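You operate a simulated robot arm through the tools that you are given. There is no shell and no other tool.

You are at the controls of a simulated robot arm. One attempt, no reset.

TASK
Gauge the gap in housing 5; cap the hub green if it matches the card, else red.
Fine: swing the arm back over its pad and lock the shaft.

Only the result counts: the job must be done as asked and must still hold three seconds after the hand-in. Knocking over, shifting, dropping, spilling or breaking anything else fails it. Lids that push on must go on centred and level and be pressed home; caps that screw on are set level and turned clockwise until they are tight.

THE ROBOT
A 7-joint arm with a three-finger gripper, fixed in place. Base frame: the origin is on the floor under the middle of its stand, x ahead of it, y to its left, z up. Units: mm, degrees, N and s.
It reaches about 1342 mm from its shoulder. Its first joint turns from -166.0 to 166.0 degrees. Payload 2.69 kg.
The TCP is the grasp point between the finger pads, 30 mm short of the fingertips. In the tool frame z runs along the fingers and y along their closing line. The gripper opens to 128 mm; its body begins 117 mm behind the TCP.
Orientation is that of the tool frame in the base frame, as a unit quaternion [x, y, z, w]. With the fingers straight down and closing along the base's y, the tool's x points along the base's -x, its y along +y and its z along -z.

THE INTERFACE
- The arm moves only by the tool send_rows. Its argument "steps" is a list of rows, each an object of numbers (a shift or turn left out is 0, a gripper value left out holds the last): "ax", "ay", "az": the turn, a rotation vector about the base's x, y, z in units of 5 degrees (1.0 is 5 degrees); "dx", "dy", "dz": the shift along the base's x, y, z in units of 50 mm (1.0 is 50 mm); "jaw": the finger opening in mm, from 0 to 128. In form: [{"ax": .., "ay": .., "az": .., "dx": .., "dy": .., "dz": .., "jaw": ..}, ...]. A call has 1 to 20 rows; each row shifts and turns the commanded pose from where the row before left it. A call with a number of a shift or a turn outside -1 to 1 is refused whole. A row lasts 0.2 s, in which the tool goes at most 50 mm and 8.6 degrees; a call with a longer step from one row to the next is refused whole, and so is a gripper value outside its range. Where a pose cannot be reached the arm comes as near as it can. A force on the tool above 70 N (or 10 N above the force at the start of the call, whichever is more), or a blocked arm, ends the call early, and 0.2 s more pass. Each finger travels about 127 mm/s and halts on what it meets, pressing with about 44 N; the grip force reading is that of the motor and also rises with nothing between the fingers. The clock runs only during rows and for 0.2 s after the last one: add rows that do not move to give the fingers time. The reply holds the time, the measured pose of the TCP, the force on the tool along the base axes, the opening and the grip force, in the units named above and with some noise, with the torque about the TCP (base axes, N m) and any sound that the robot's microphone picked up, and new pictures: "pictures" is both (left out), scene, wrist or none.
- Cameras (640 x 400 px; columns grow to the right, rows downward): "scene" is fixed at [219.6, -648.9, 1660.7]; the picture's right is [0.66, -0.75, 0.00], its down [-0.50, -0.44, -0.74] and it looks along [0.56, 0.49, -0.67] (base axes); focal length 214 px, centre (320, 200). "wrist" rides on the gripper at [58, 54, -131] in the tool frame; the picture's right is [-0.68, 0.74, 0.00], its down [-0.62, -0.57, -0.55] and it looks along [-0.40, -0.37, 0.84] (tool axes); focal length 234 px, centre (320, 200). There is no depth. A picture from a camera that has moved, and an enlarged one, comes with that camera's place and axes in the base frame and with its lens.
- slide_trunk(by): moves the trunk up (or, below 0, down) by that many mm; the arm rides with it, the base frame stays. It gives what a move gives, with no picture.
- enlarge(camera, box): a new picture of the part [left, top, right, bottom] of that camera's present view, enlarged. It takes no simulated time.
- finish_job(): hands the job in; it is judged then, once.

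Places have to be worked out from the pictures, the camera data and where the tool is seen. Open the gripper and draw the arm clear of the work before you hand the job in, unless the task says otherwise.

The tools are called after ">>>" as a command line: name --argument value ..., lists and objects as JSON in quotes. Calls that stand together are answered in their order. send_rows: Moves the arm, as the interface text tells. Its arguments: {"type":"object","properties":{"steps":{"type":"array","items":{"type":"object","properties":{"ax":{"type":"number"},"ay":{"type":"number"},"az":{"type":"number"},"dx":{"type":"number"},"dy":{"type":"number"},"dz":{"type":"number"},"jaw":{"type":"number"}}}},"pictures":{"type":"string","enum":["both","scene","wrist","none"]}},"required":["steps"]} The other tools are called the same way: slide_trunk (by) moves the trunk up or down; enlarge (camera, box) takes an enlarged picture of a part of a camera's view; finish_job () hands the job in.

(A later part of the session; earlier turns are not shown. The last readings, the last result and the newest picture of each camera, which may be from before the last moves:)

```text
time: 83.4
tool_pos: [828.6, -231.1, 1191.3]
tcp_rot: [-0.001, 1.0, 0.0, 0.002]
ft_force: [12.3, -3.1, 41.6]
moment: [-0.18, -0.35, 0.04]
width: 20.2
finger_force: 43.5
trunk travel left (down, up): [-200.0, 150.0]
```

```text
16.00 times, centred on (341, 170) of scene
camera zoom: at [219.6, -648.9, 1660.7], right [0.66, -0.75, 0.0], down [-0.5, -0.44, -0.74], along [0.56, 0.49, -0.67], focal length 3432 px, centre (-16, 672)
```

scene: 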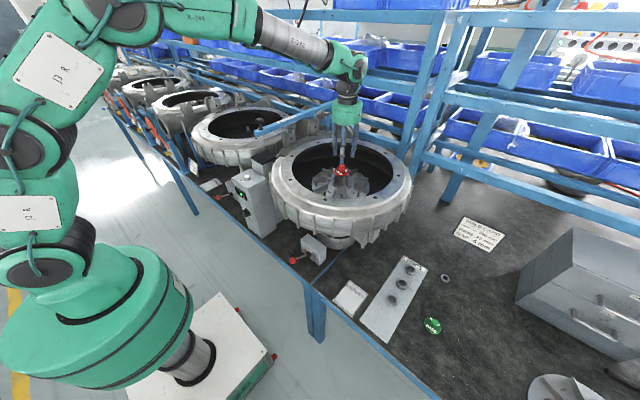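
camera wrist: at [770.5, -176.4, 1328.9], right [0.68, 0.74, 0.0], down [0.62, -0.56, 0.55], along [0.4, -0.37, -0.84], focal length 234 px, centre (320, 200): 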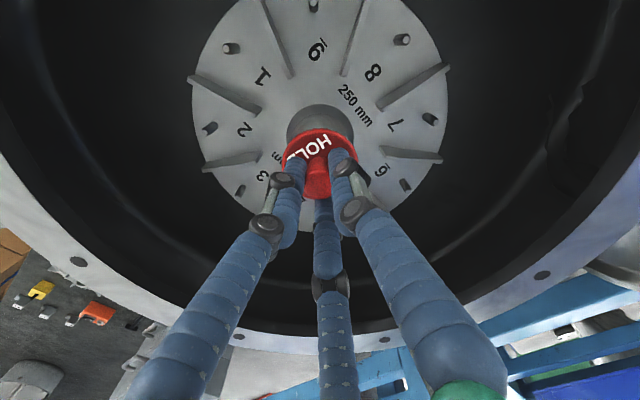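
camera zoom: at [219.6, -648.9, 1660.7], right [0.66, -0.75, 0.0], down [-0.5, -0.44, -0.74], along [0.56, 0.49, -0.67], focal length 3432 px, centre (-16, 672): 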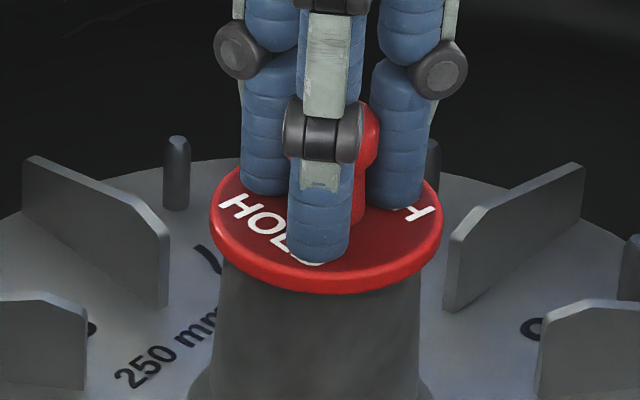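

The grip slides on the neck at about 40 N with some sideways friction. I'll press a little harder to see whether the cap drops further.

>>> send_rows --steps '[{"dz": -0.05}, {}]' --pictures "none"

>>> send_rows --steps '[{"dz": -0.04}, {}]' --pictures "none"

>>> enlarge --camera "scene" --box '[321, 158, 361, 183]'

```text
time: 84.0
tool_pos: [828.9, -229.6, 1192.1]
tcp_rot: [-0.001, 1.0, -0.002, 0.003]
ft_force: [11.3, -1.2, 56.0]
moment: [0.08, -0.11, -0.01]
width: 20.1
finger_force: 43.7
trunk travel left (down, up): [-200.0, 150.0]
```

```text
time: 84.6
tool_pos: [829.8, -229.4, 1191.7]
tcp_rot: [0.0, 1.0, -0.001, 0.004]
ft_force: [5.9, 0.5, 65.0]
moment: [0.15, 0.43, -0.03]
width: 20.0
finger_force: 43.7
trunk travel left (down, up): [-200.0, 150.0]
```

```text
16.00 times, centred on (341, 170) of scene
camera zoom: at [219.6, -648.9, 1660.7], right [0.66, -0.75, 0.0], down [-0.5, -0.44, -0.74], along [0.56, 0.49, -0.67], focal length 3432 px, centre (-16, 672)
```

zoom: 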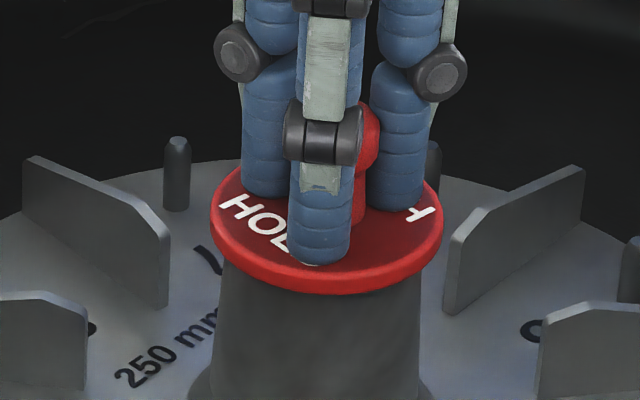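

The cap doesn't go lower at 65 N. To learn whether a spigot is engaged in the bore, I'll relax to a light load and try a small sideways push while reading forces.

>>> send_rows --steps '[{"dz": 0.07}, {"dz": 0.07}, {}]' --pictures "none"

>>> send_rows --steps '[{"dx": 0.04}, {}, {}]' --pictures "none"

>>> send_rows --steps '[{"dx": 0.03}, {}, {}]' --pictures "none"

>>> enlarge --camera "scene" --box '[321, 158, 361, 183]'

```text
time: 85.4
tool_pos: [829.4, -229.9, 1192.0]
tcp_rot: [0.0, 1.0, 0.0, 0.0]
ft_force: [12.2, -3.2, 35.4]
moment: [-0.22, -0.59, 0.02]
width: 19.8
finger_force: 44.0
trunk travel left (down, up): [-200.0, 150.0]
```

```text
time: 86.2
tool_pos: [828.1, -229.9, 1191.7]
tcp_rot: [-0.001, 1.0, 0.0, -0.002]
ft_force: [-4.7, 0.5, 28.4]
moment: [0.03, 0.24, 0.01]
width: 20.0
finger_force: 44.1
trunk travel left (down, up): [-200.0, 150.0]
```

```text
time: 87.0
tool_pos: [830.5, -229.0, 1192.6]
tcp_rot: [-0.001, 1.0, 0.0, 0.0]
ft_force: [-6.6, -0.6, 18.2]
moment: [-0.02, 0.35, -0.01]
width: 20.0
finger_force: 44.1
trunk travel left (down, up): [-200.0, 150.0]
```

```text
16.00 times, centred on (341, 170) of scene
camera zoom: at [219.6, -648.9, 1660.7], right [0.66, -0.75, 0.0], down [-0.5, -0.44, -0.74], along [0.56, 0.49, -0.67], focal length 3432 px, centre (-16, 672)
```

zoom: 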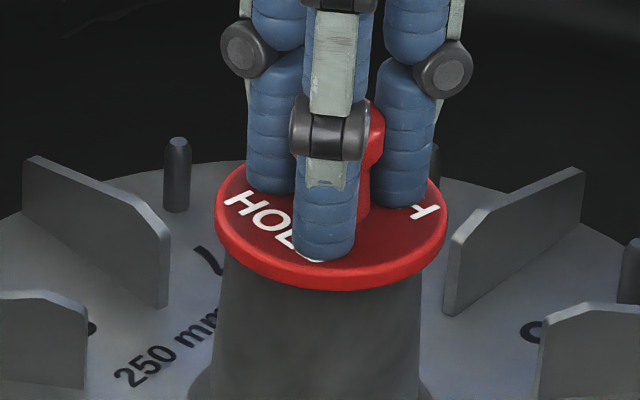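

The cap slides with only friction so far (about 6 N side load at 18 N down). I'll push a bit further to see if anything stops it.

>>> send_rows --steps '[{"dz": 0.03, "dx": 0.03}, {}, {}]' --pictures "none"

>>> send_rows --steps '[{"dx": 0.03}, {}, {}]' --pictures "wrist"

>>> enlarge --camera "wrist" --box '[275, 95, 365, 175]'

>>> enlarge --camera "scene" --box '[321, 158, 361, 183]'

```text
time: 87.8
tool_pos: [833.2, -229.3, 1191.8]
tcp_rot: [-0.002, 1.0, 0.0, -0.001]
ft_force: [0.0, -0.1, -0.4]
moment: [-0.01, 0.01, 0.01]
width: 20.0
finger_force: 44.7
trunk travel left (down, up): [-200.0, 150.0]
```

```text
time: 88.6
tool_pos: [835.3, -230.5, 1194.0]
tcp_rot: [-0.001, 1.0, 0.001, 0.0]
ft_force: [-0.4, -0.9, -0.6]
moment: [0.0, -0.01, -0.05]
width: 19.6
finger_force: 43.7
trunk travel left (down, up): [-200.0, 150.0]
camera wrist: at [775.8, -176.7, 1324.1], right [0.68, 0.74, 0.0], down [0.62, -0.56, 0.55], along [0.4, -0.37, -0.84], focal length 234 px, centre (320, 200)
```

wrist: 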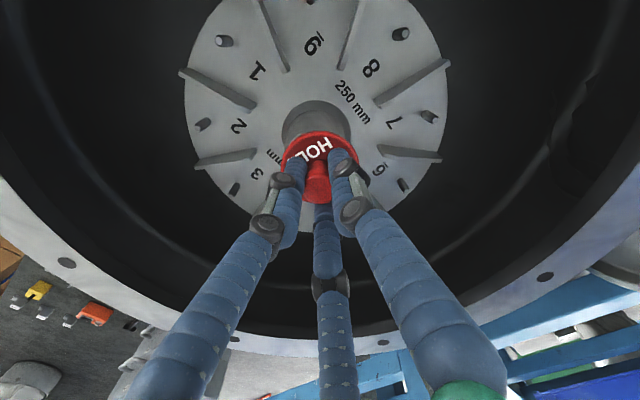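

```text
5.00 times, centred on (320, 135) of wrist
camera zoom: at [775.8, -176.7, 1324.1], right [0.68, 0.74, 0.0], down [0.62, -0.56, 0.55], along [0.4, -0.37, -0.84], focal length 1171 px, centre (320, 525)
```

zoom: 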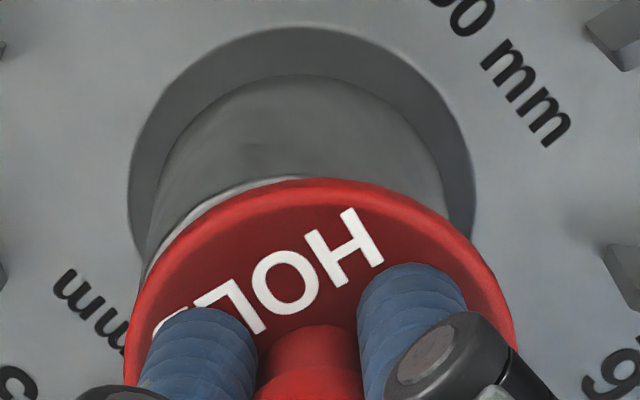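

```text
16.00 times, centred on (341, 170) of scene
camera zoom: at [219.6, -648.9, 1660.7], right [0.66, -0.75, 0.0], down [-0.5, -0.44, -0.74], along [0.56, 0.49, -0.67], focal length 3432 px, centre (-16, 672)
```

zoom: 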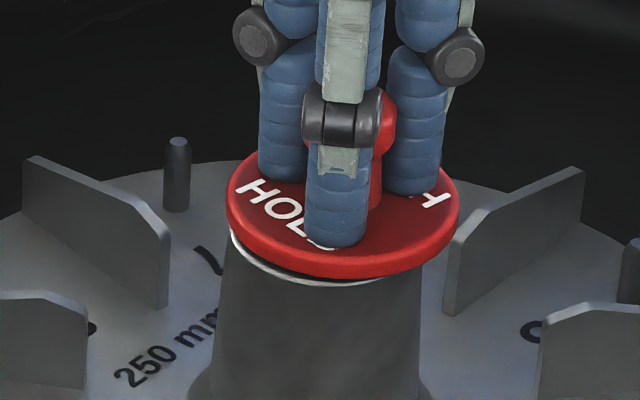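

The cap slid about 5 mm with no catch, so there is no spigot in the bore. I need to know how the underside locates, so I'll lift it, move to clear space and tilt it to show the underside to the scene camera.

>>> send_rows --steps '[{"dz": 0.6}, {"dz": 0.9}, {"dz": 0.9}, {"dz": 0.9}, {"dz": 0.9}, {"dz": 0.9}, {"dx": -0.9, "dy": -0.34}, {"dx": -0.9, "dy": -0.34}, {"dx": -0.9, "dy": -0.34}, {"dx": -0.9, "dy": -0.34}, {}]' --pictures "none"

>>> send_rows --steps '[{"ax": -0.506, "ay": 0.764}, {"ax": -0.506, "ay": 0.764}, {"ax": -0.506, "ay": 0.764}, {"ax": -0.506, "ay": 0.764}, {"ax": -0.506, "ay": 0.764}, {"ax": -0.506, "ay": 0.764}, {"ax": -0.506, "ay": 0.764}, {"ax": -0.506, "ay": 0.764}, {"ax": -0.506, "ay": 0.764}, {"ax": -0.506, "ay": 0.764}, {}]' --pictures "scene"

```text
time: 91.0
tool_pos: [655.2, -297.7, 1448.6]
tcp_rot: [-0.001, 1.0, 0.001, 0.0]
ft_force: [-0.5, 0.3, 0.1]
moment: [0.07, -0.08, 0.02]
width: 19.8
finger_force: 44.1
trunk travel left (down, up): [-200.0, 150.0]
```

```text
time: 93.4
tool_pos: [655.3, -298.9, 1447.3]
tcp_rot: [-0.001, 0.92, -0.216, -0.326]
ft_force: [0.1, -0.3, -0.4]
moment: [-0.01, -0.01, -0.02]
width: 19.6
finger_force: 44.0
trunk travel left (down, up): [-200.0, 150.0]
```

scene: 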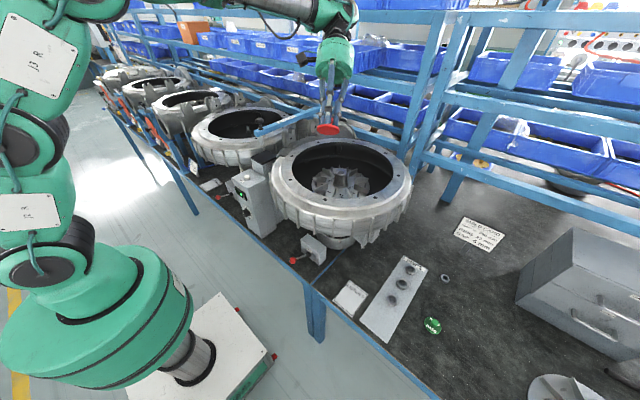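

>>> enlarge --camera "scene" --box '[305, 112, 353, 142]'

>>> enlarge --camera "scene" --box '[310, 118, 344, 138]'

```text
13.33 times, centred on (329, 127) of scene
camera zoom: at [219.6, -648.9, 1660.7], right [0.66, -0.75, 0.0], down [-0.5, -0.44, -0.74], along [0.56, 0.49, -0.67], focal length 2860 px, centre (200, 1173)
```

zoom: 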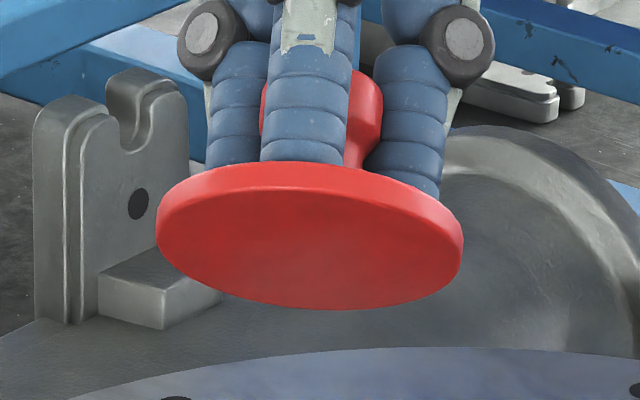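

```text
16.00 times, centred on (327, 128) of scene
camera zoom: at [219.6, -648.9, 1660.7], right [0.66, -0.75, 0.0], down [-0.5, -0.44, -0.74], along [0.56, 0.49, -0.67], focal length 3432 px, centre (208, 1352)
```

zoom: 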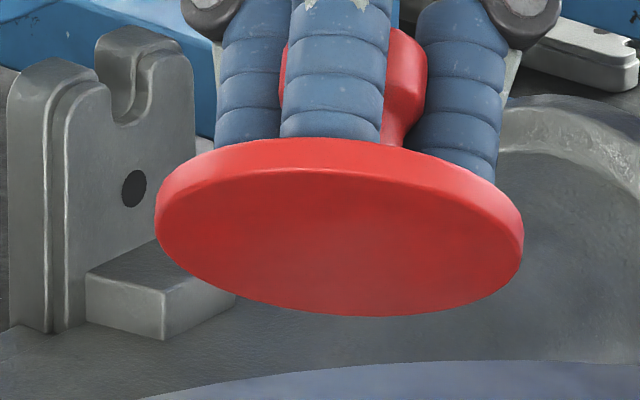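

The underside is completely flat, so the cap simply seats flush on the hub and needs centring and pressing. I'll untilt and bring it back above the hub.

>>> send_rows --steps '[{"ax": 0.506, "ay": -0.764}, {"ax": 0.506, "ay": -0.764}, {"ax": 0.506, "ay": -0.764}, {"ax": 0.506, "ay": -0.764}, {"ax": 0.506, "ay": -0.764}, {"ax": 0.506, "ay": -0.764}, {"ax": 0.506, "ay": -0.764}, {"ax": 0.506, "ay": -0.764}, {"ax": 0.506, "ay": -0.764}, {"ax": 0.506, "ay": -0.764}, {}]' --pictures "none"

>>> send_rows --steps '[{"dx": 0.875, "dy": 0.34}, {"dx": 0.875, "dy": 0.34}, {"dx": 0.875, "dy": 0.34}, {"dx": 0.875, "dy": 0.34}, {"dz": -0.9}, {"dz": -0.9}, {"dz": -0.9}, {"dz": -0.9}, {"dz": -0.3}, {}, {}]' --pictures "wrist"

>>> enlarge --camera "scene" --box '[321, 150, 361, 175]'

>>> enlarge --camera "wrist" --box '[275, 95, 365, 175]'

```text
time: 95.8
tool_pos: [654.2, -299.1, 1446.8]
tcp_rot: [-0.001, 1.0, 0.001, 0.0]
ft_force: [-0.8, -0.4, 0.2]
moment: [-0.01, -0.02, 0.01]
width: 19.9
finger_force: 44.2
trunk travel left (down, up): [-200.0, 150.0]
```

```text
time: 98.2
tool_pos: [831.6, -230.2, 1253.1]
tcp_rot: [-0.001, 1.0, 0.0, 0.001]
ft_force: [-0.1, 0.2, 0.2]
moment: [0.02, -0.02, -0.01]
width: 19.7
finger_force: 43.7
trunk travel left (down, up): [-200.0, 150.0]
camera wrist: at [771.5, -176.4, 1384.0], right [0.68, 0.74, 0.0], down [0.62, -0.56, 0.55], along [0.4, -0.37, -0.84], focal length 234 px, centre (320, 200)
```

wrist: 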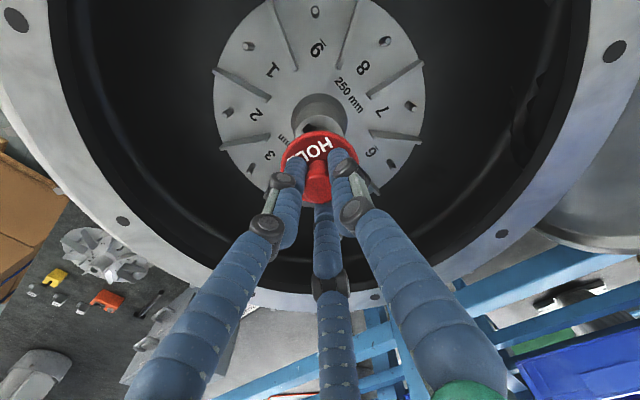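

```text
16.00 times, centred on (341, 162) of scene
camera zoom: at [219.6, -648.9, 1660.7], right [0.66, -0.75, 0.0], down [-0.5, -0.44, -0.74], along [0.56, 0.49, -0.67], focal length 3432 px, centre (-16, 800)
```

zoom: 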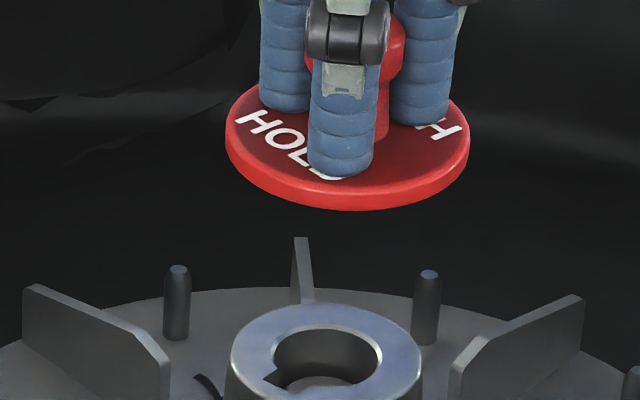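

```text
5.00 times, centred on (320, 135) of wrist
camera zoom: at [771.5, -176.4, 1384.0], right [0.68, 0.74, 0.0], down [0.62, -0.56, 0.55], along [0.4, -0.37, -0.84], focal length 1171 px, centre (320, 525)
```

zoom: 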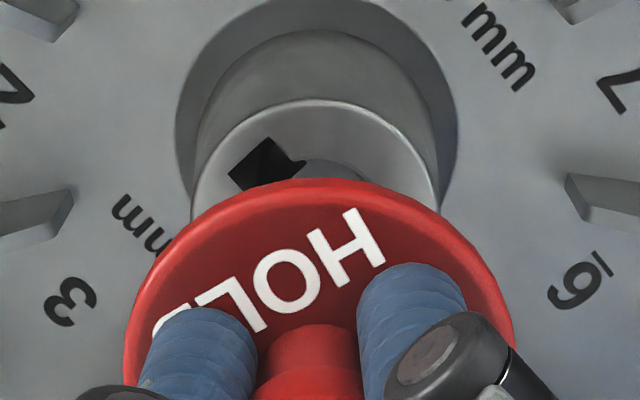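

The offsets are about -0.7 mm on both axes, which is about -0.95 mm in x. I'll correct and descend 35 mm.

>>> send_rows --steps '[{"dx": -0.019, "dz": -0.35}, {"dz": -0.35}, {}, {}]' --pictures "wrist"

>>> enlarge --camera "scene" --box '[321, 155, 361, 180]'

>>> enlarge --camera "wrist" --box '[275, 95, 365, 175]'

```text
time: 99.2
tool_pos: [832.2, -228.3, 1217.3]
tcp_rot: [0.0, 1.0, 0.0, 0.0]
ft_force: [-0.2, -0.4, 0.1]
moment: [0.01, -0.02, 0.0]
width: 19.8
finger_force: 43.9
trunk travel left (down, up): [-200.0, 150.0]
camera wrist: at [771.6, -174.8, 1348.7], right [0.68, 0.74, 0.0], down [0.62, -0.56, 0.55], along [0.4, -0.37, -0.84], focal length 234 px, centre (320, 200)
```

wrist: 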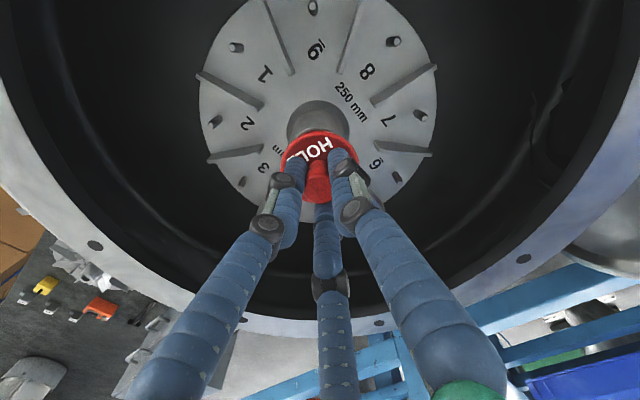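

```text
16.00 times, centred on (341, 168) of scene
camera zoom: at [219.6, -648.9, 1660.7], right [0.66, -0.75, 0.0], down [-0.5, -0.44, -0.74], along [0.56, 0.49, -0.67], focal length 3432 px, centre (-16, 720)
```

zoom: 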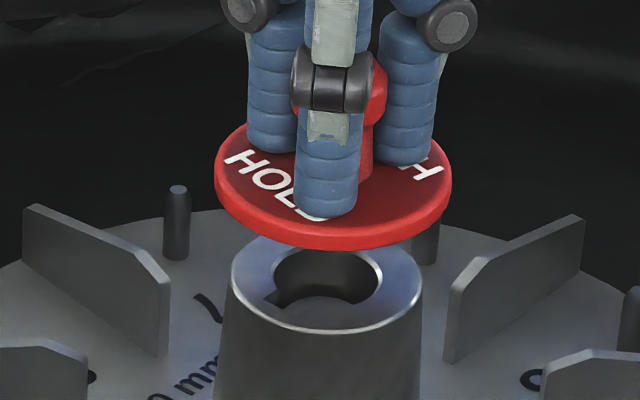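

```text
5.00 times, centred on (320, 135) of wrist
camera zoom: at [771.6, -174.8, 1348.7], right [0.68, 0.74, 0.0], down [0.62, -0.56, 0.55], along [0.4, -0.37, -0.84], focal length 1171 px, centre (320, 525)
```

zoom: 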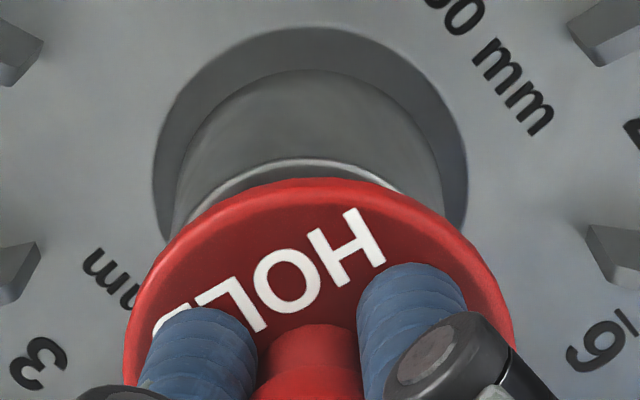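

During descent the arm drifted; now the hub is +0.4 mm (scene-right) and -2.1 mm (wrist-right). I'll correct (-1.15, -2.0) mm and lower 12 mm.

>>> send_rows --steps '[{"dx": -0.023, "dy": -0.04, "dz": -0.12}, {"dz": -0.12}, {}, {}]' --pictures "wrist"

>>> enlarge --camera "scene" --box '[321, 155, 361, 180]'

>>> enlarge --camera "wrist" --box '[275, 95, 365, 175]'

```text
time: 100.2
tool_pos: [829.8, -230.3, 1204.2]
tcp_rot: [-0.001, 1.0, 0.0, 0.0]
ft_force: [0.4, 0.5, -0.9]
moment: [0.0, 0.0, 0.0]
width: 19.8
finger_force: 44.3
trunk travel left (down, up): [-200.0, 150.0]
camera wrist: at [769.5, -177.2, 1335.9], right [0.68, 0.74, 0.0], down [0.62, -0.56, 0.55], along [0.4, -0.37, -0.84], focal length 234 px, centre (320, 200)
```

wrist: 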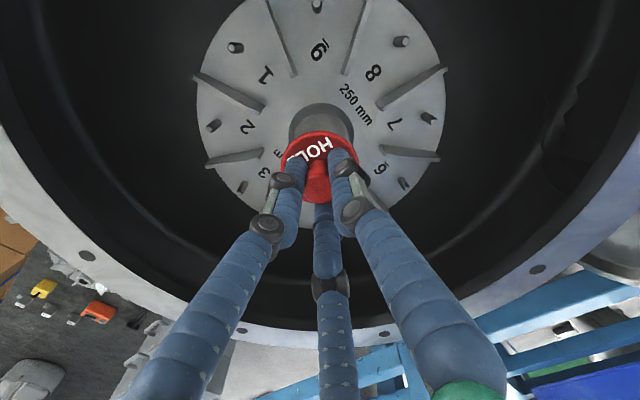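

```text
16.00 times, centred on (341, 168) of scene
camera zoom: at [219.6, -648.9, 1660.7], right [0.66, -0.75, 0.0], down [-0.5, -0.44, -0.74], along [0.56, 0.49, -0.67], focal length 3432 px, centre (-16, 720)
```

zoom: 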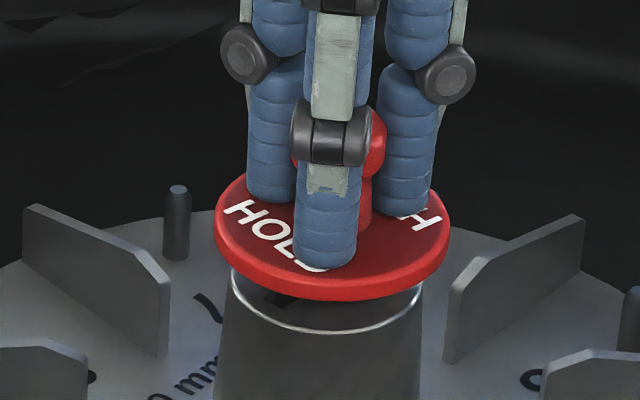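

```text
5.00 times, centred on (320, 135) of wrist
camera zoom: at [769.5, -177.2, 1335.9], right [0.68, 0.74, 0.0], down [0.62, -0.56, 0.55], along [0.4, -0.37, -0.84], focal length 1171 px, centre (320, 525)
```

zoom: 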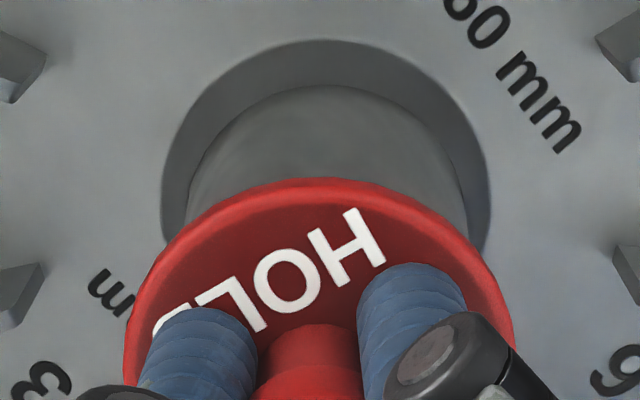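

Now it is -0.5 mm (scene-right) and +1.4 mm (wrist-right). I'll make a pure lateral correction of (+0.6, +1.3) mm.

>>> send_rows --steps '[{"dx": 0.012, "dy": 0.026}, {}, {}, {}]' --pictures "wrist"

>>> enlarge --camera "scene" --box '[321, 155, 361, 180]'

>>> enlarge --camera "wrist" --box '[275, 95, 365, 175]'

```text
time: 101.2
tool_pos: [829.1, -228.7, 1206.0]
tcp_rot: [-0.001, 1.0, 0.001, 0.0]
ft_force: [-0.8, -0.5, -0.1]
moment: [-0.01, -0.01, -0.01]
width: 19.7
finger_force: 44.1
trunk travel left (down, up): [-200.0, 150.0]
camera wrist: at [769.6, -176.1, 1336.9], right [0.68, 0.74, 0.0], down [0.62, -0.57, 0.55], along [0.4, -0.37, -0.84], focal length 234 px, centre (320, 200)
```

wrist: 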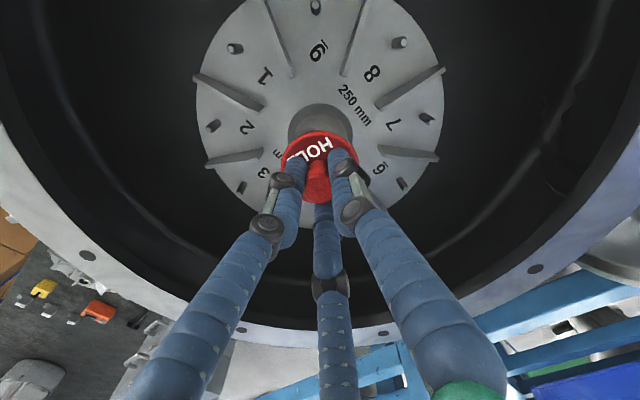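

```text
16.00 times, centred on (341, 168) of scene
camera zoom: at [219.6, -648.9, 1660.7], right [0.66, -0.75, 0.0], down [-0.5, -0.44, -0.74], along [0.56, 0.49, -0.67], focal length 3432 px, centre (-16, 720)
```

zoom: 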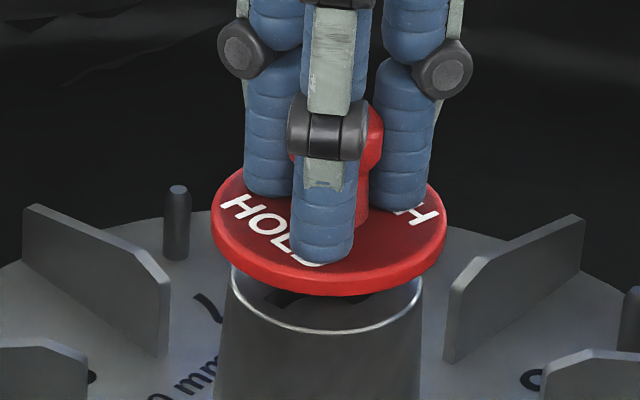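

```text
5.00 times, centred on (320, 135) of wrist
camera zoom: at [769.6, -176.1, 1336.9], right [0.68, 0.74, 0.0], down [0.62, -0.57, 0.55], along [0.4, -0.37, -0.84], focal length 1171 px, centre (320, 525)
```

zoom: 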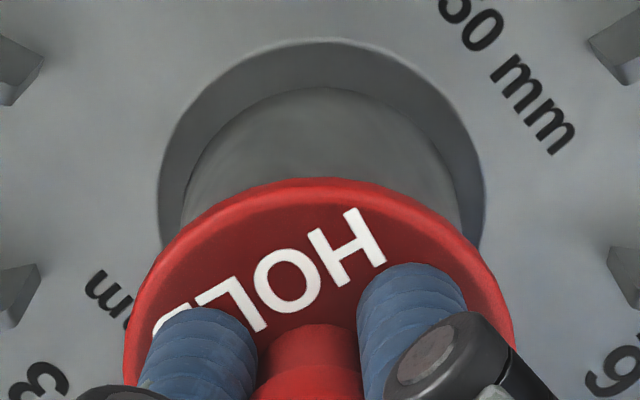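

Now +0.46 mm on both axes, about +0.6 mm in x. I'll apply it with a 9 mm descent and recheck.

>>> send_rows --steps '[{"dx": 0.012, "dz": -0.09}, {"dz": -0.09}, {}, {}]' --pictures "wrist"

>>> enlarge --camera "scene" --box '[321, 155, 361, 180]'

>>> enlarge --camera "wrist" --box '[275, 95, 365, 175]'

```text
time: 102.2
tool_pos: [830.3, -229.0, 1198.1]
tcp_rot: [0.0, 1.0, 0.0, 0.0]
ft_force: [-0.5, -0.2, -0.5]
moment: [0.01, -0.02, 0.0]
width: 20.0
finger_force: 44.3
trunk travel left (down, up): [-200.0, 150.0]
camera wrist: at [769.7, -175.7, 1328.6], right [0.68, 0.74, 0.0], down [0.62, -0.56, 0.55], along [0.4, -0.37, -0.84], focal length 234 px, centre (320, 200)
```

wrist: 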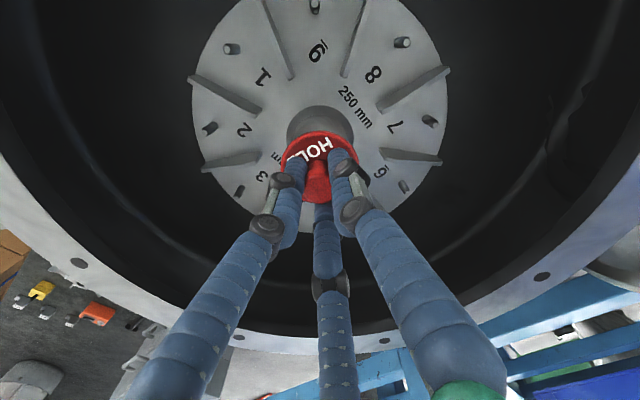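

```text
16.00 times, centred on (341, 168) of scene
camera zoom: at [219.6, -648.9, 1660.7], right [0.66, -0.75, 0.0], down [-0.5, -0.44, -0.74], along [0.56, 0.49, -0.67], focal length 3432 px, centre (-16, 720)
```

zoom: 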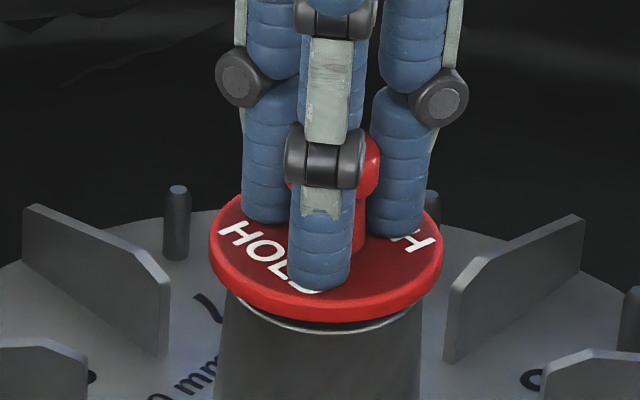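

```text
5.00 times, centred on (320, 135) of wrist
camera zoom: at [769.7, -175.7, 1328.6], right [0.68, 0.74, 0.0], down [0.62, -0.56, 0.55], along [0.4, -0.37, -0.84], focal length 1171 px, centre (320, 525)
```

zoom: 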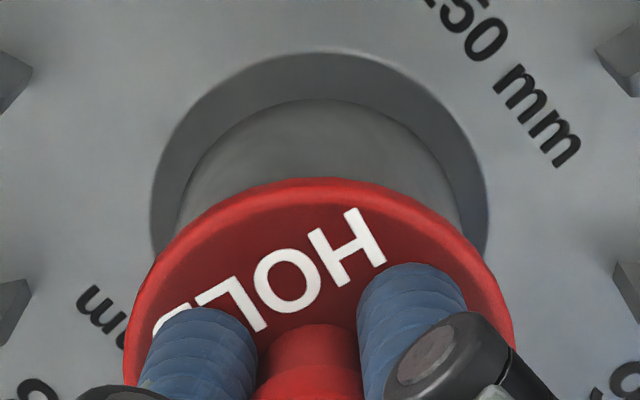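

Wrist-right is spot on, and scene-right needs +0.8 mm. I'll correct with (+0.55, -0.62) mm while lowering 3 mm.

>>> send_rows --steps '[{"dx": 0.011, "dy": -0.0125, "dz": -0.06}, {}, {}, {}]' --pictures "wrist"

>>> enlarge --camera "scene" --box '[321, 155, 361, 180]'

>>> enlarge --camera "wrist" --box '[275, 95, 365, 175]'

```text
time: 103.2
tool_pos: [829.2, -229.4, 1193.9]
tcp_rot: [-0.001, 1.0, 0.0, 0.0]
ft_force: [0.6, -0.3, -1.0]
moment: [-0.01, -0.01, -0.01]
width: 19.8
finger_force: 44.7
trunk travel left (down, up): [-200.0, 150.0]
camera wrist: at [769.8, -176.6, 1325.0], right [0.68, 0.74, 0.0], down [0.62, -0.56, 0.55], along [0.4, -0.37, -0.84], focal length 234 px, centre (320, 200)
```

wrist: 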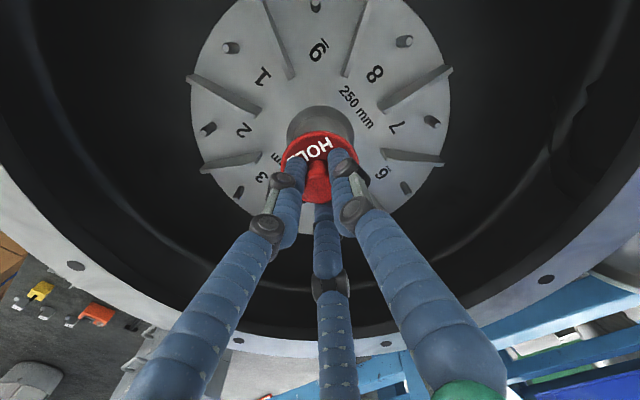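

```text
16.00 times, centred on (341, 168) of scene
camera zoom: at [219.6, -648.9, 1660.7], right [0.66, -0.75, 0.0], down [-0.5, -0.44, -0.74], along [0.56, 0.49, -0.67], focal length 3432 px, centre (-16, 720)
```

zoom: 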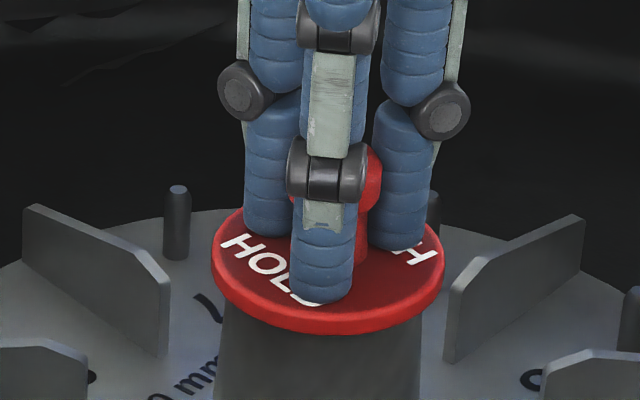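

```text
5.00 times, centred on (320, 135) of wrist
camera zoom: at [769.8, -176.6, 1325.0], right [0.68, 0.74, 0.0], down [0.62, -0.56, 0.55], along [0.4, -0.37, -0.84], focal length 1171 px, centre (320, 525)
```

zoom: 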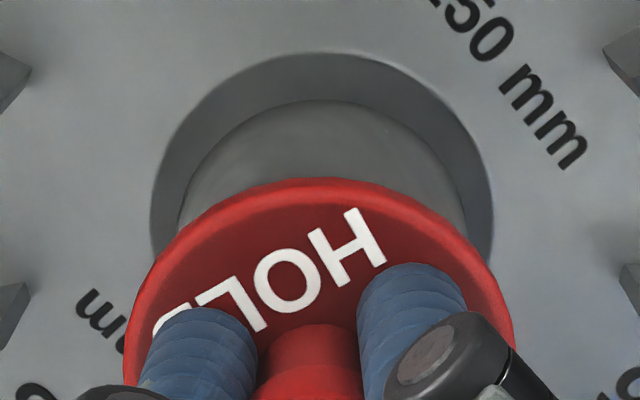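

Within 0.5 mm on both axes and just above the hub. I'll make a tiny correction and press down.

>>> send_rows --steps '[{"dx": 0.005, "dy": 0.006, "dz": -0.05}, {}]' --pictures "none"

>>> send_rows --steps '[{"dz": -0.05}, {}]' --pictures "none"

>>> send_rows --steps '[{"dz": -0.05}, {}]' --pictures "wrist"

>>> enlarge --camera "scene" --box '[321, 155, 361, 180]'

>>> enlarge --camera "wrist" --box '[275, 95, 365, 175]'

```text
time: 103.8
tool_pos: [830.0, -230.1, 1191.9]
tcp_rot: [-0.002, 1.0, 0.0, 0.0]
ft_force: [-0.3, -1.5, 6.5]
moment: [0.03, 0.07, 0.01]
width: 19.4
finger_force: 43.8
trunk travel left (down, up): [-200.0, 150.0]
```

```text
time: 104.4
tool_pos: [829.1, -230.2, 1192.9]
tcp_rot: [0.0, 1.0, 0.0, 0.002]
ft_force: [-0.8, 1.1, 27.5]
moment: [0.14, 0.34, 0.04]
width: 19.9
finger_force: 44.0
trunk travel left (down, up): [-200.0, 150.0]
```

```text
time: 105.0
tool_pos: [830.5, -229.8, 1191.6]
tcp_rot: [-0.001, 1.0, 0.0, 0.003]
ft_force: [2.9, 5.2, 50.6]
moment: [0.29, 0.27, -0.01]
width: 19.7
finger_force: 44.2
trunk travel left (down, up): [-200.0, 150.0]
camera wrist: at [769.2, -176.5, 1322.2], right [0.68, 0.74, 0.0], down [0.61, -0.56, 0.55], along [0.41, -0.37, -0.83], focal length 234 px, centre (320, 200)
```

wrist: 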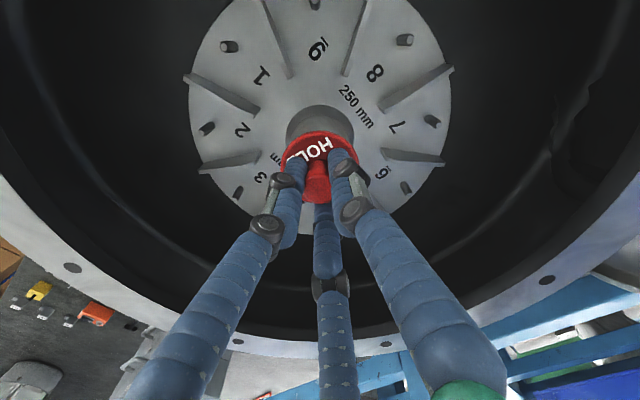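

```text
16.00 times, centred on (341, 168) of scene
camera zoom: at [219.6, -648.9, 1660.7], right [0.66, -0.75, 0.0], down [-0.5, -0.44, -0.74], along [0.56, 0.49, -0.67], focal length 3432 px, centre (-16, 720)
```

zoom: 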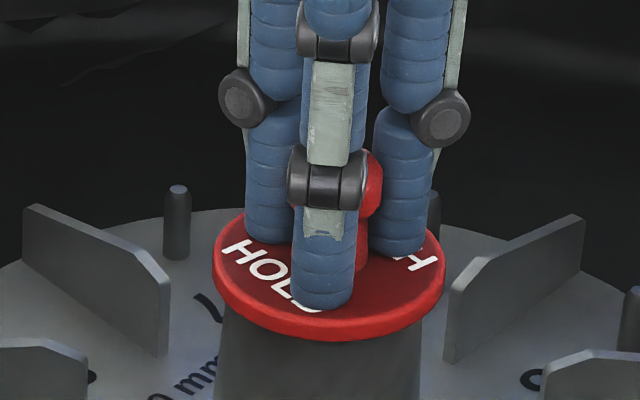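

```text
5.00 times, centred on (320, 135) of wrist
camera zoom: at [769.2, -176.5, 1322.2], right [0.68, 0.74, 0.0], down [0.61, -0.56, 0.55], along [0.41, -0.37, -0.83], focal length 1171 px, centre (320, 525)
```

zoom: 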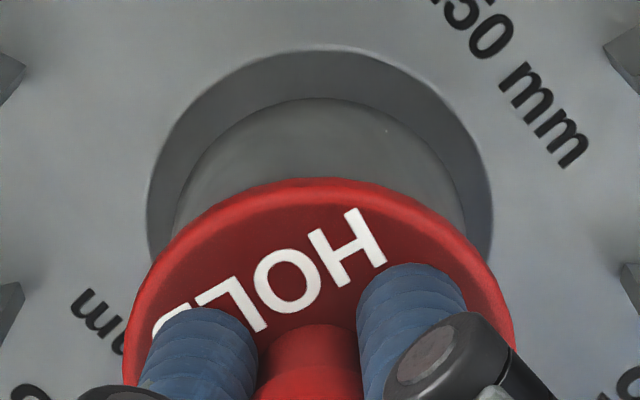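

Pressed to 50 N with the cap centred within about 0.6 mm. I'll relax the load, open the fingers and lift straight off.

>>> send_rows --steps '[{"dz": 0.05}, {"dz": 0.05}, {}, {}]' --pictures "none"

>>> send_rows --steps '[{"jaw": 34}, {"jaw": 60}, {}, {"dz": 0.3}, {"dz": 0.6}, {"dz": 0.6}, {}]' --pictures "wrist"

>>> enlarge --camera "scene" --box '[321, 155, 361, 180]'

>>> enlarge --camera "wrist" --box '[275, 85, 365, 165]'

```text
time: 106.0
tool_pos: [829.5, -230.0, 1191.6]
tcp_rot: [0.0, 1.0, 0.0, 0.0]
ft_force: [5.7, -0.7, 30.8]
moment: [-0.1, -0.35, 0.02]
width: 19.3
finger_force: 43.8
trunk travel left (down, up): [-200.0, 150.0]
```

```text
time: 107.6
tool_pos: [828.9, -229.7, 1266.5]
tcp_rot: [-0.001, 1.0, 0.0, 0.0]
ft_force: [0.0, -0.2, 0.5]
moment: [-0.01, -0.04, 0.03]
width: 60.1
finger_force: 0.0
trunk travel left (down, up): [-200.0, 150.0]
camera wrist: at [769.2, -176.9, 1398.5], right [0.68, 0.74, 0.0], down [0.62, -0.57, 0.55], along [0.4, -0.37, -0.84], focal length 234 px, centre (320, 200)
```

wrist: 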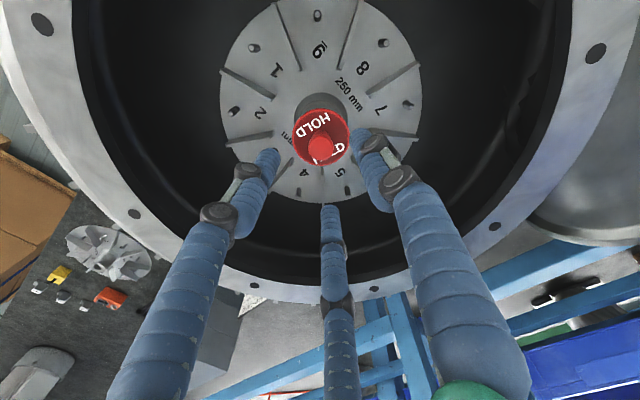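

```text
16.00 times, centred on (341, 168) of scene
camera zoom: at [219.6, -648.9, 1660.7], right [0.66, -0.75, 0.0], down [-0.5, -0.44, -0.74], along [0.56, 0.49, -0.67], focal length 3432 px, centre (-16, 720)
```

zoom: 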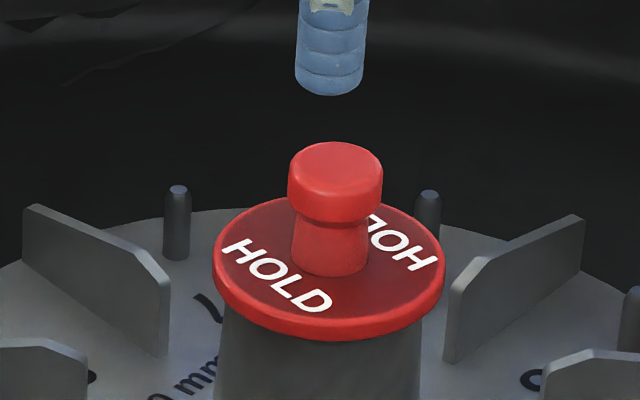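

```text
5.00 times, centred on (320, 125) of wrist
camera zoom: at [769.2, -176.9, 1398.5], right [0.68, 0.74, 0.0], down [0.62, -0.57, 0.55], along [0.4, -0.37, -0.84], focal length 1171 px, centre (320, 575)
```

zoom: 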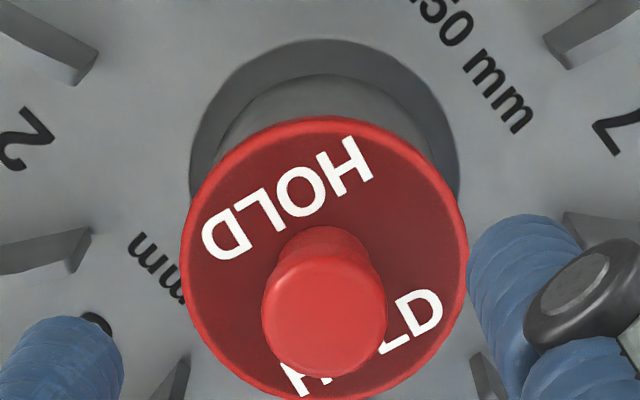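

The HOLD cap is now centred within about 0.6 mm, level and flush. Next is the LOCK 5 lever: I'll lift clear and move to a vantage in front of the bench to see it.

>>> send_rows --steps '[{"dz": 0.9}, {"dz": 0.9}, {"dz": 0.9}, {"dz": 0.8}, {"dx": -0.91, "dy": 0.244, "jaw": 0}, {"dx": -0.91, "dy": 0.244}, {"dx": -0.91, "dy": 0.244}, {"dx": -0.91, "dy": 0.244}, {"dx": -0.91, "dy": 0.244}, {"dx": -0.91, "dy": 0.244}, {"dx": -0.91, "dy": 0.244}, {"dx": -0.91, "dy": 0.244}, {"dx": -0.91, "dy": 0.244}, {}]' --pictures "both"

>>> enlarge --camera "scene" --box '[285, 225, 333, 270]'

```text
time: 110.6
tool_pos: [420.6, -122.0, 1443.7]
tcp_rot: [-0.001, 1.0, 0.001, 0.001]
ft_force: [-1.3, -0.5, 1.1]
moment: [-0.01, -0.1, -0.01]
width: 1.9
finger_force: 31.5
trunk travel left (down, up): [-200.0, 150.0]
camera wrist: at [359.9, -67.7, 1574.4], right [0.68, 0.74, 0.0], down [0.62, -0.56, 0.55], along [0.4, -0.37, -0.84], focal length 234 px, centre (320, 200)
```

scene: 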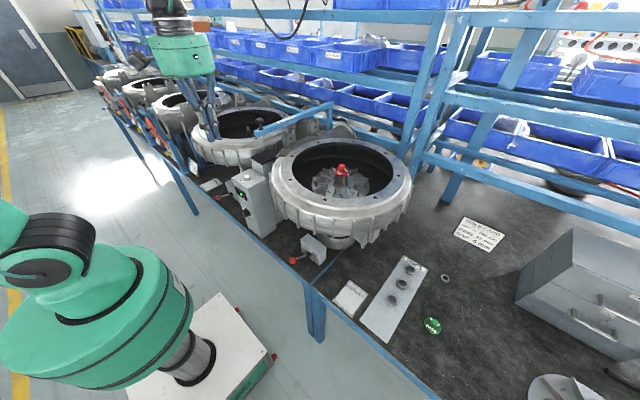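
wrist: 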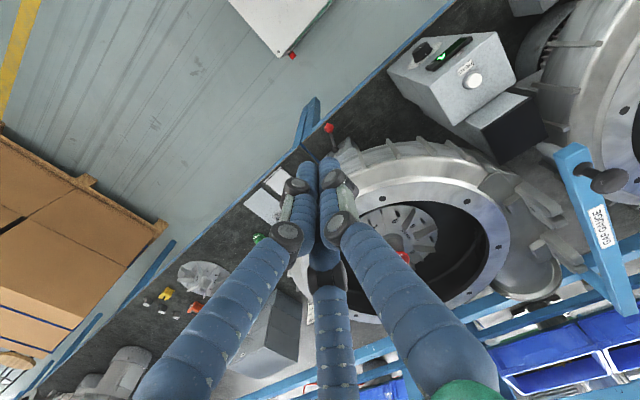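

```text
8.89 times, centred on (309, 248) of scene
camera zoom: at [219.6, -648.9, 1660.7], right [0.66, -0.75, 0.0], down [-0.5, -0.44, -0.74], along [0.56, 0.49, -0.67], focal length 1906 px, centre (418, -222)
```

zoom: 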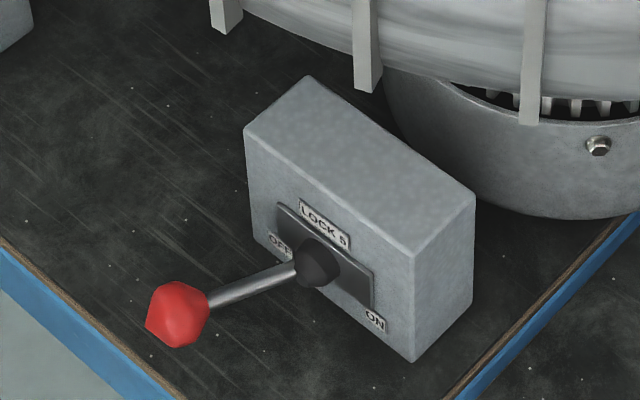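

The lever's ball is at about (546, -200, 797), sticking out from the box face at x of about 623 and leaning towards OFF (+y). ON is the -y side. The housing overhangs, so I'll lean the hand back 40° and come down in front of the bench for a closer look.

>>> send_rows --steps '[{"dz": -0.9, "dx": 0.0, "ay": -0.667}, {"dz": -0.9, "ay": -0.667}, {"dz": -0.9, "ay": -0.667}, {"dz": -0.9, "ay": -0.667}, {"dz": -0.9, "ay": -0.667}, {"dz": -0.9, "ay": -0.667}, {"dz": -0.9, "ay": -0.667}, {"dz": -0.9, "ay": -0.667}, {"dz": -0.9, "ay": -0.667}, {"dz": -0.9, "ay": -0.667}, {"dz": -0.9, "ay": -0.667}, {"dz": -0.9, "ay": -0.667}, {}]' --pictures "both"

>>> enlarge --camera "wrist" --box '[220, 90, 420, 240]'

```text
time: 113.4
tool_pos: [420.2, -120.3, 903.0]
tcp_rot: [-0.001, 0.94, 0.0, 0.342]
ft_force: [-1.5, -0.7, -0.5]
moment: [0.0, -0.03, 0.0]
width: 2.3
finger_force: 31.3
trunk travel left (down, up): [-200.0, 150.0]
camera wrist: at [289.8, -66.0, 965.1], right [0.52, 0.74, 0.43], down [0.12, -0.56, 0.82], along [0.85, -0.37, -0.38], focal length 234 px, centre (320, 200)
```

scene: 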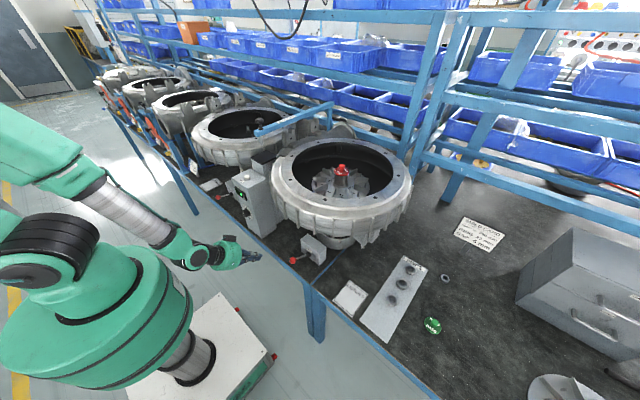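
wrist: 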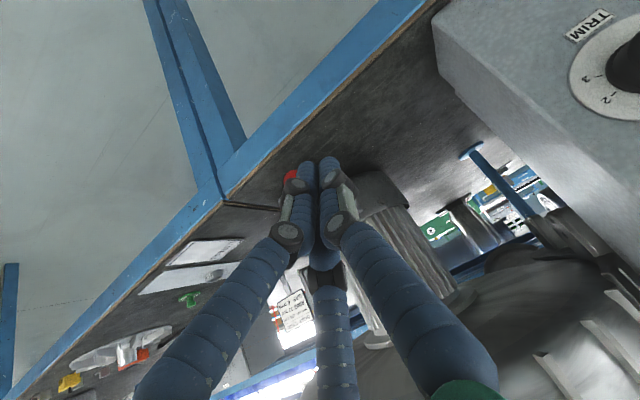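

```text
2.67 times, centred on (320, 165) of wrist
camera zoom: at [289.8, -66.0, 965.1], right [0.52, 0.74, 0.43], down [0.12, -0.56, 0.82], along [0.85, -0.37, -0.38], focal length 624 px, centre (320, 293)
```

zoom: 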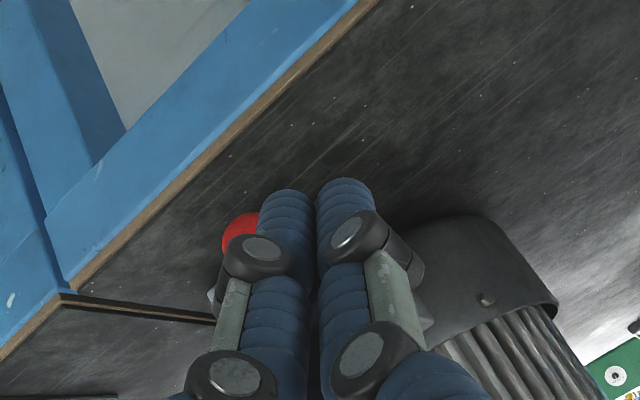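

The ball is confirmed at (546, -201, 797). I'll move the closed fingers in beside it on the OFF (+y) side at ball height.

>>> send_rows --steps '[{"dx": 0.733, "dy": -0.03, "dz": -0.58}, {"dx": 0.733, "dy": -0.03, "dz": -0.58}, {"dx": 0.733, "dy": -0.03, "dz": -0.58}, {}]' --pictures "both"

>>> enlarge --camera "wrist" --box '[220, 90, 420, 240]'

>>> enlarge --camera "scene" --box '[240, 215, 340, 285]'

```text
time: 114.4
tool_pos: [530.4, -126.6, 811.6]
tcp_rot: [0.0, 0.94, 0.0, 0.34]
ft_force: [1.3, -0.4, -0.3]
moment: [0.04, 0.02, 0.0]
width: 2.4
finger_force: 31.2
trunk travel left (down, up): [-200.0, 150.0]
camera wrist: at [400.3, -73.3, 875.3], right [0.52, 0.74, 0.43], down [0.12, -0.57, 0.81], along [0.85, -0.37, -0.38], focal length 234 px, centre (320, 200)
```

scene: 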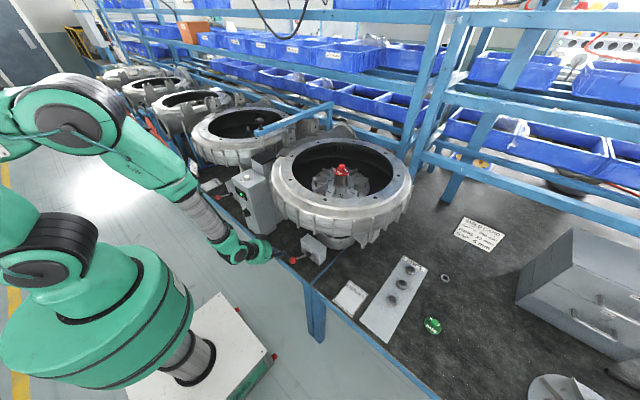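
wrist: 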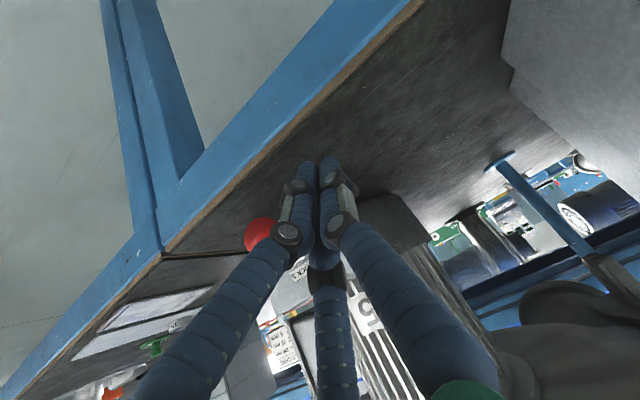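

```text
2.67 times, centred on (320, 165) of wrist
camera zoom: at [400.3, -73.3, 875.3], right [0.52, 0.74, 0.43], down [0.12, -0.57, 0.81], along [0.85, -0.37, -0.38], focal length 624 px, centre (320, 293)
```

zoom: 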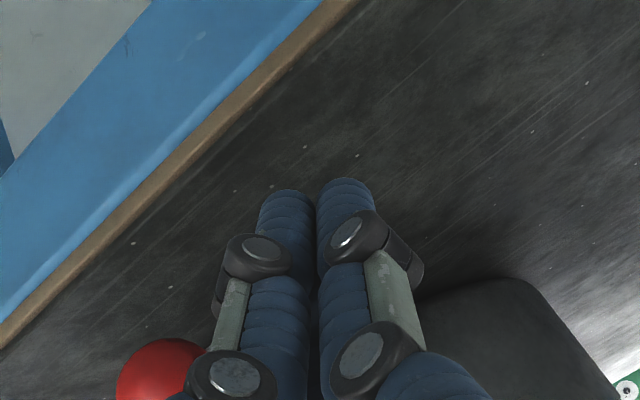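

```text
5.71 times, centred on (290, 250) of scene
camera zoom: at [219.6, -648.9, 1660.7], right [0.66, -0.75, 0.0], down [-0.5, -0.44, -0.74], along [0.56, 0.49, -0.67], focal length 1226 px, centre (491, -86)
```

zoom: 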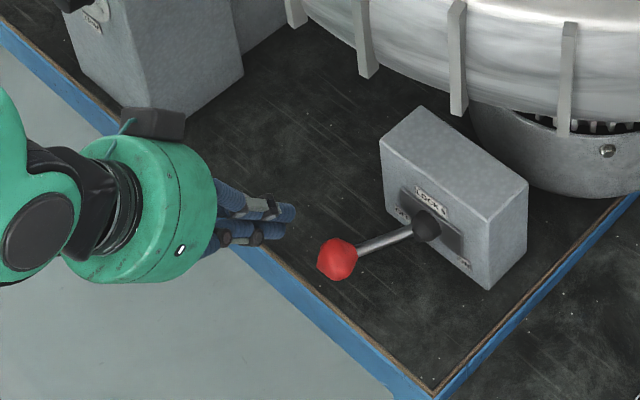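

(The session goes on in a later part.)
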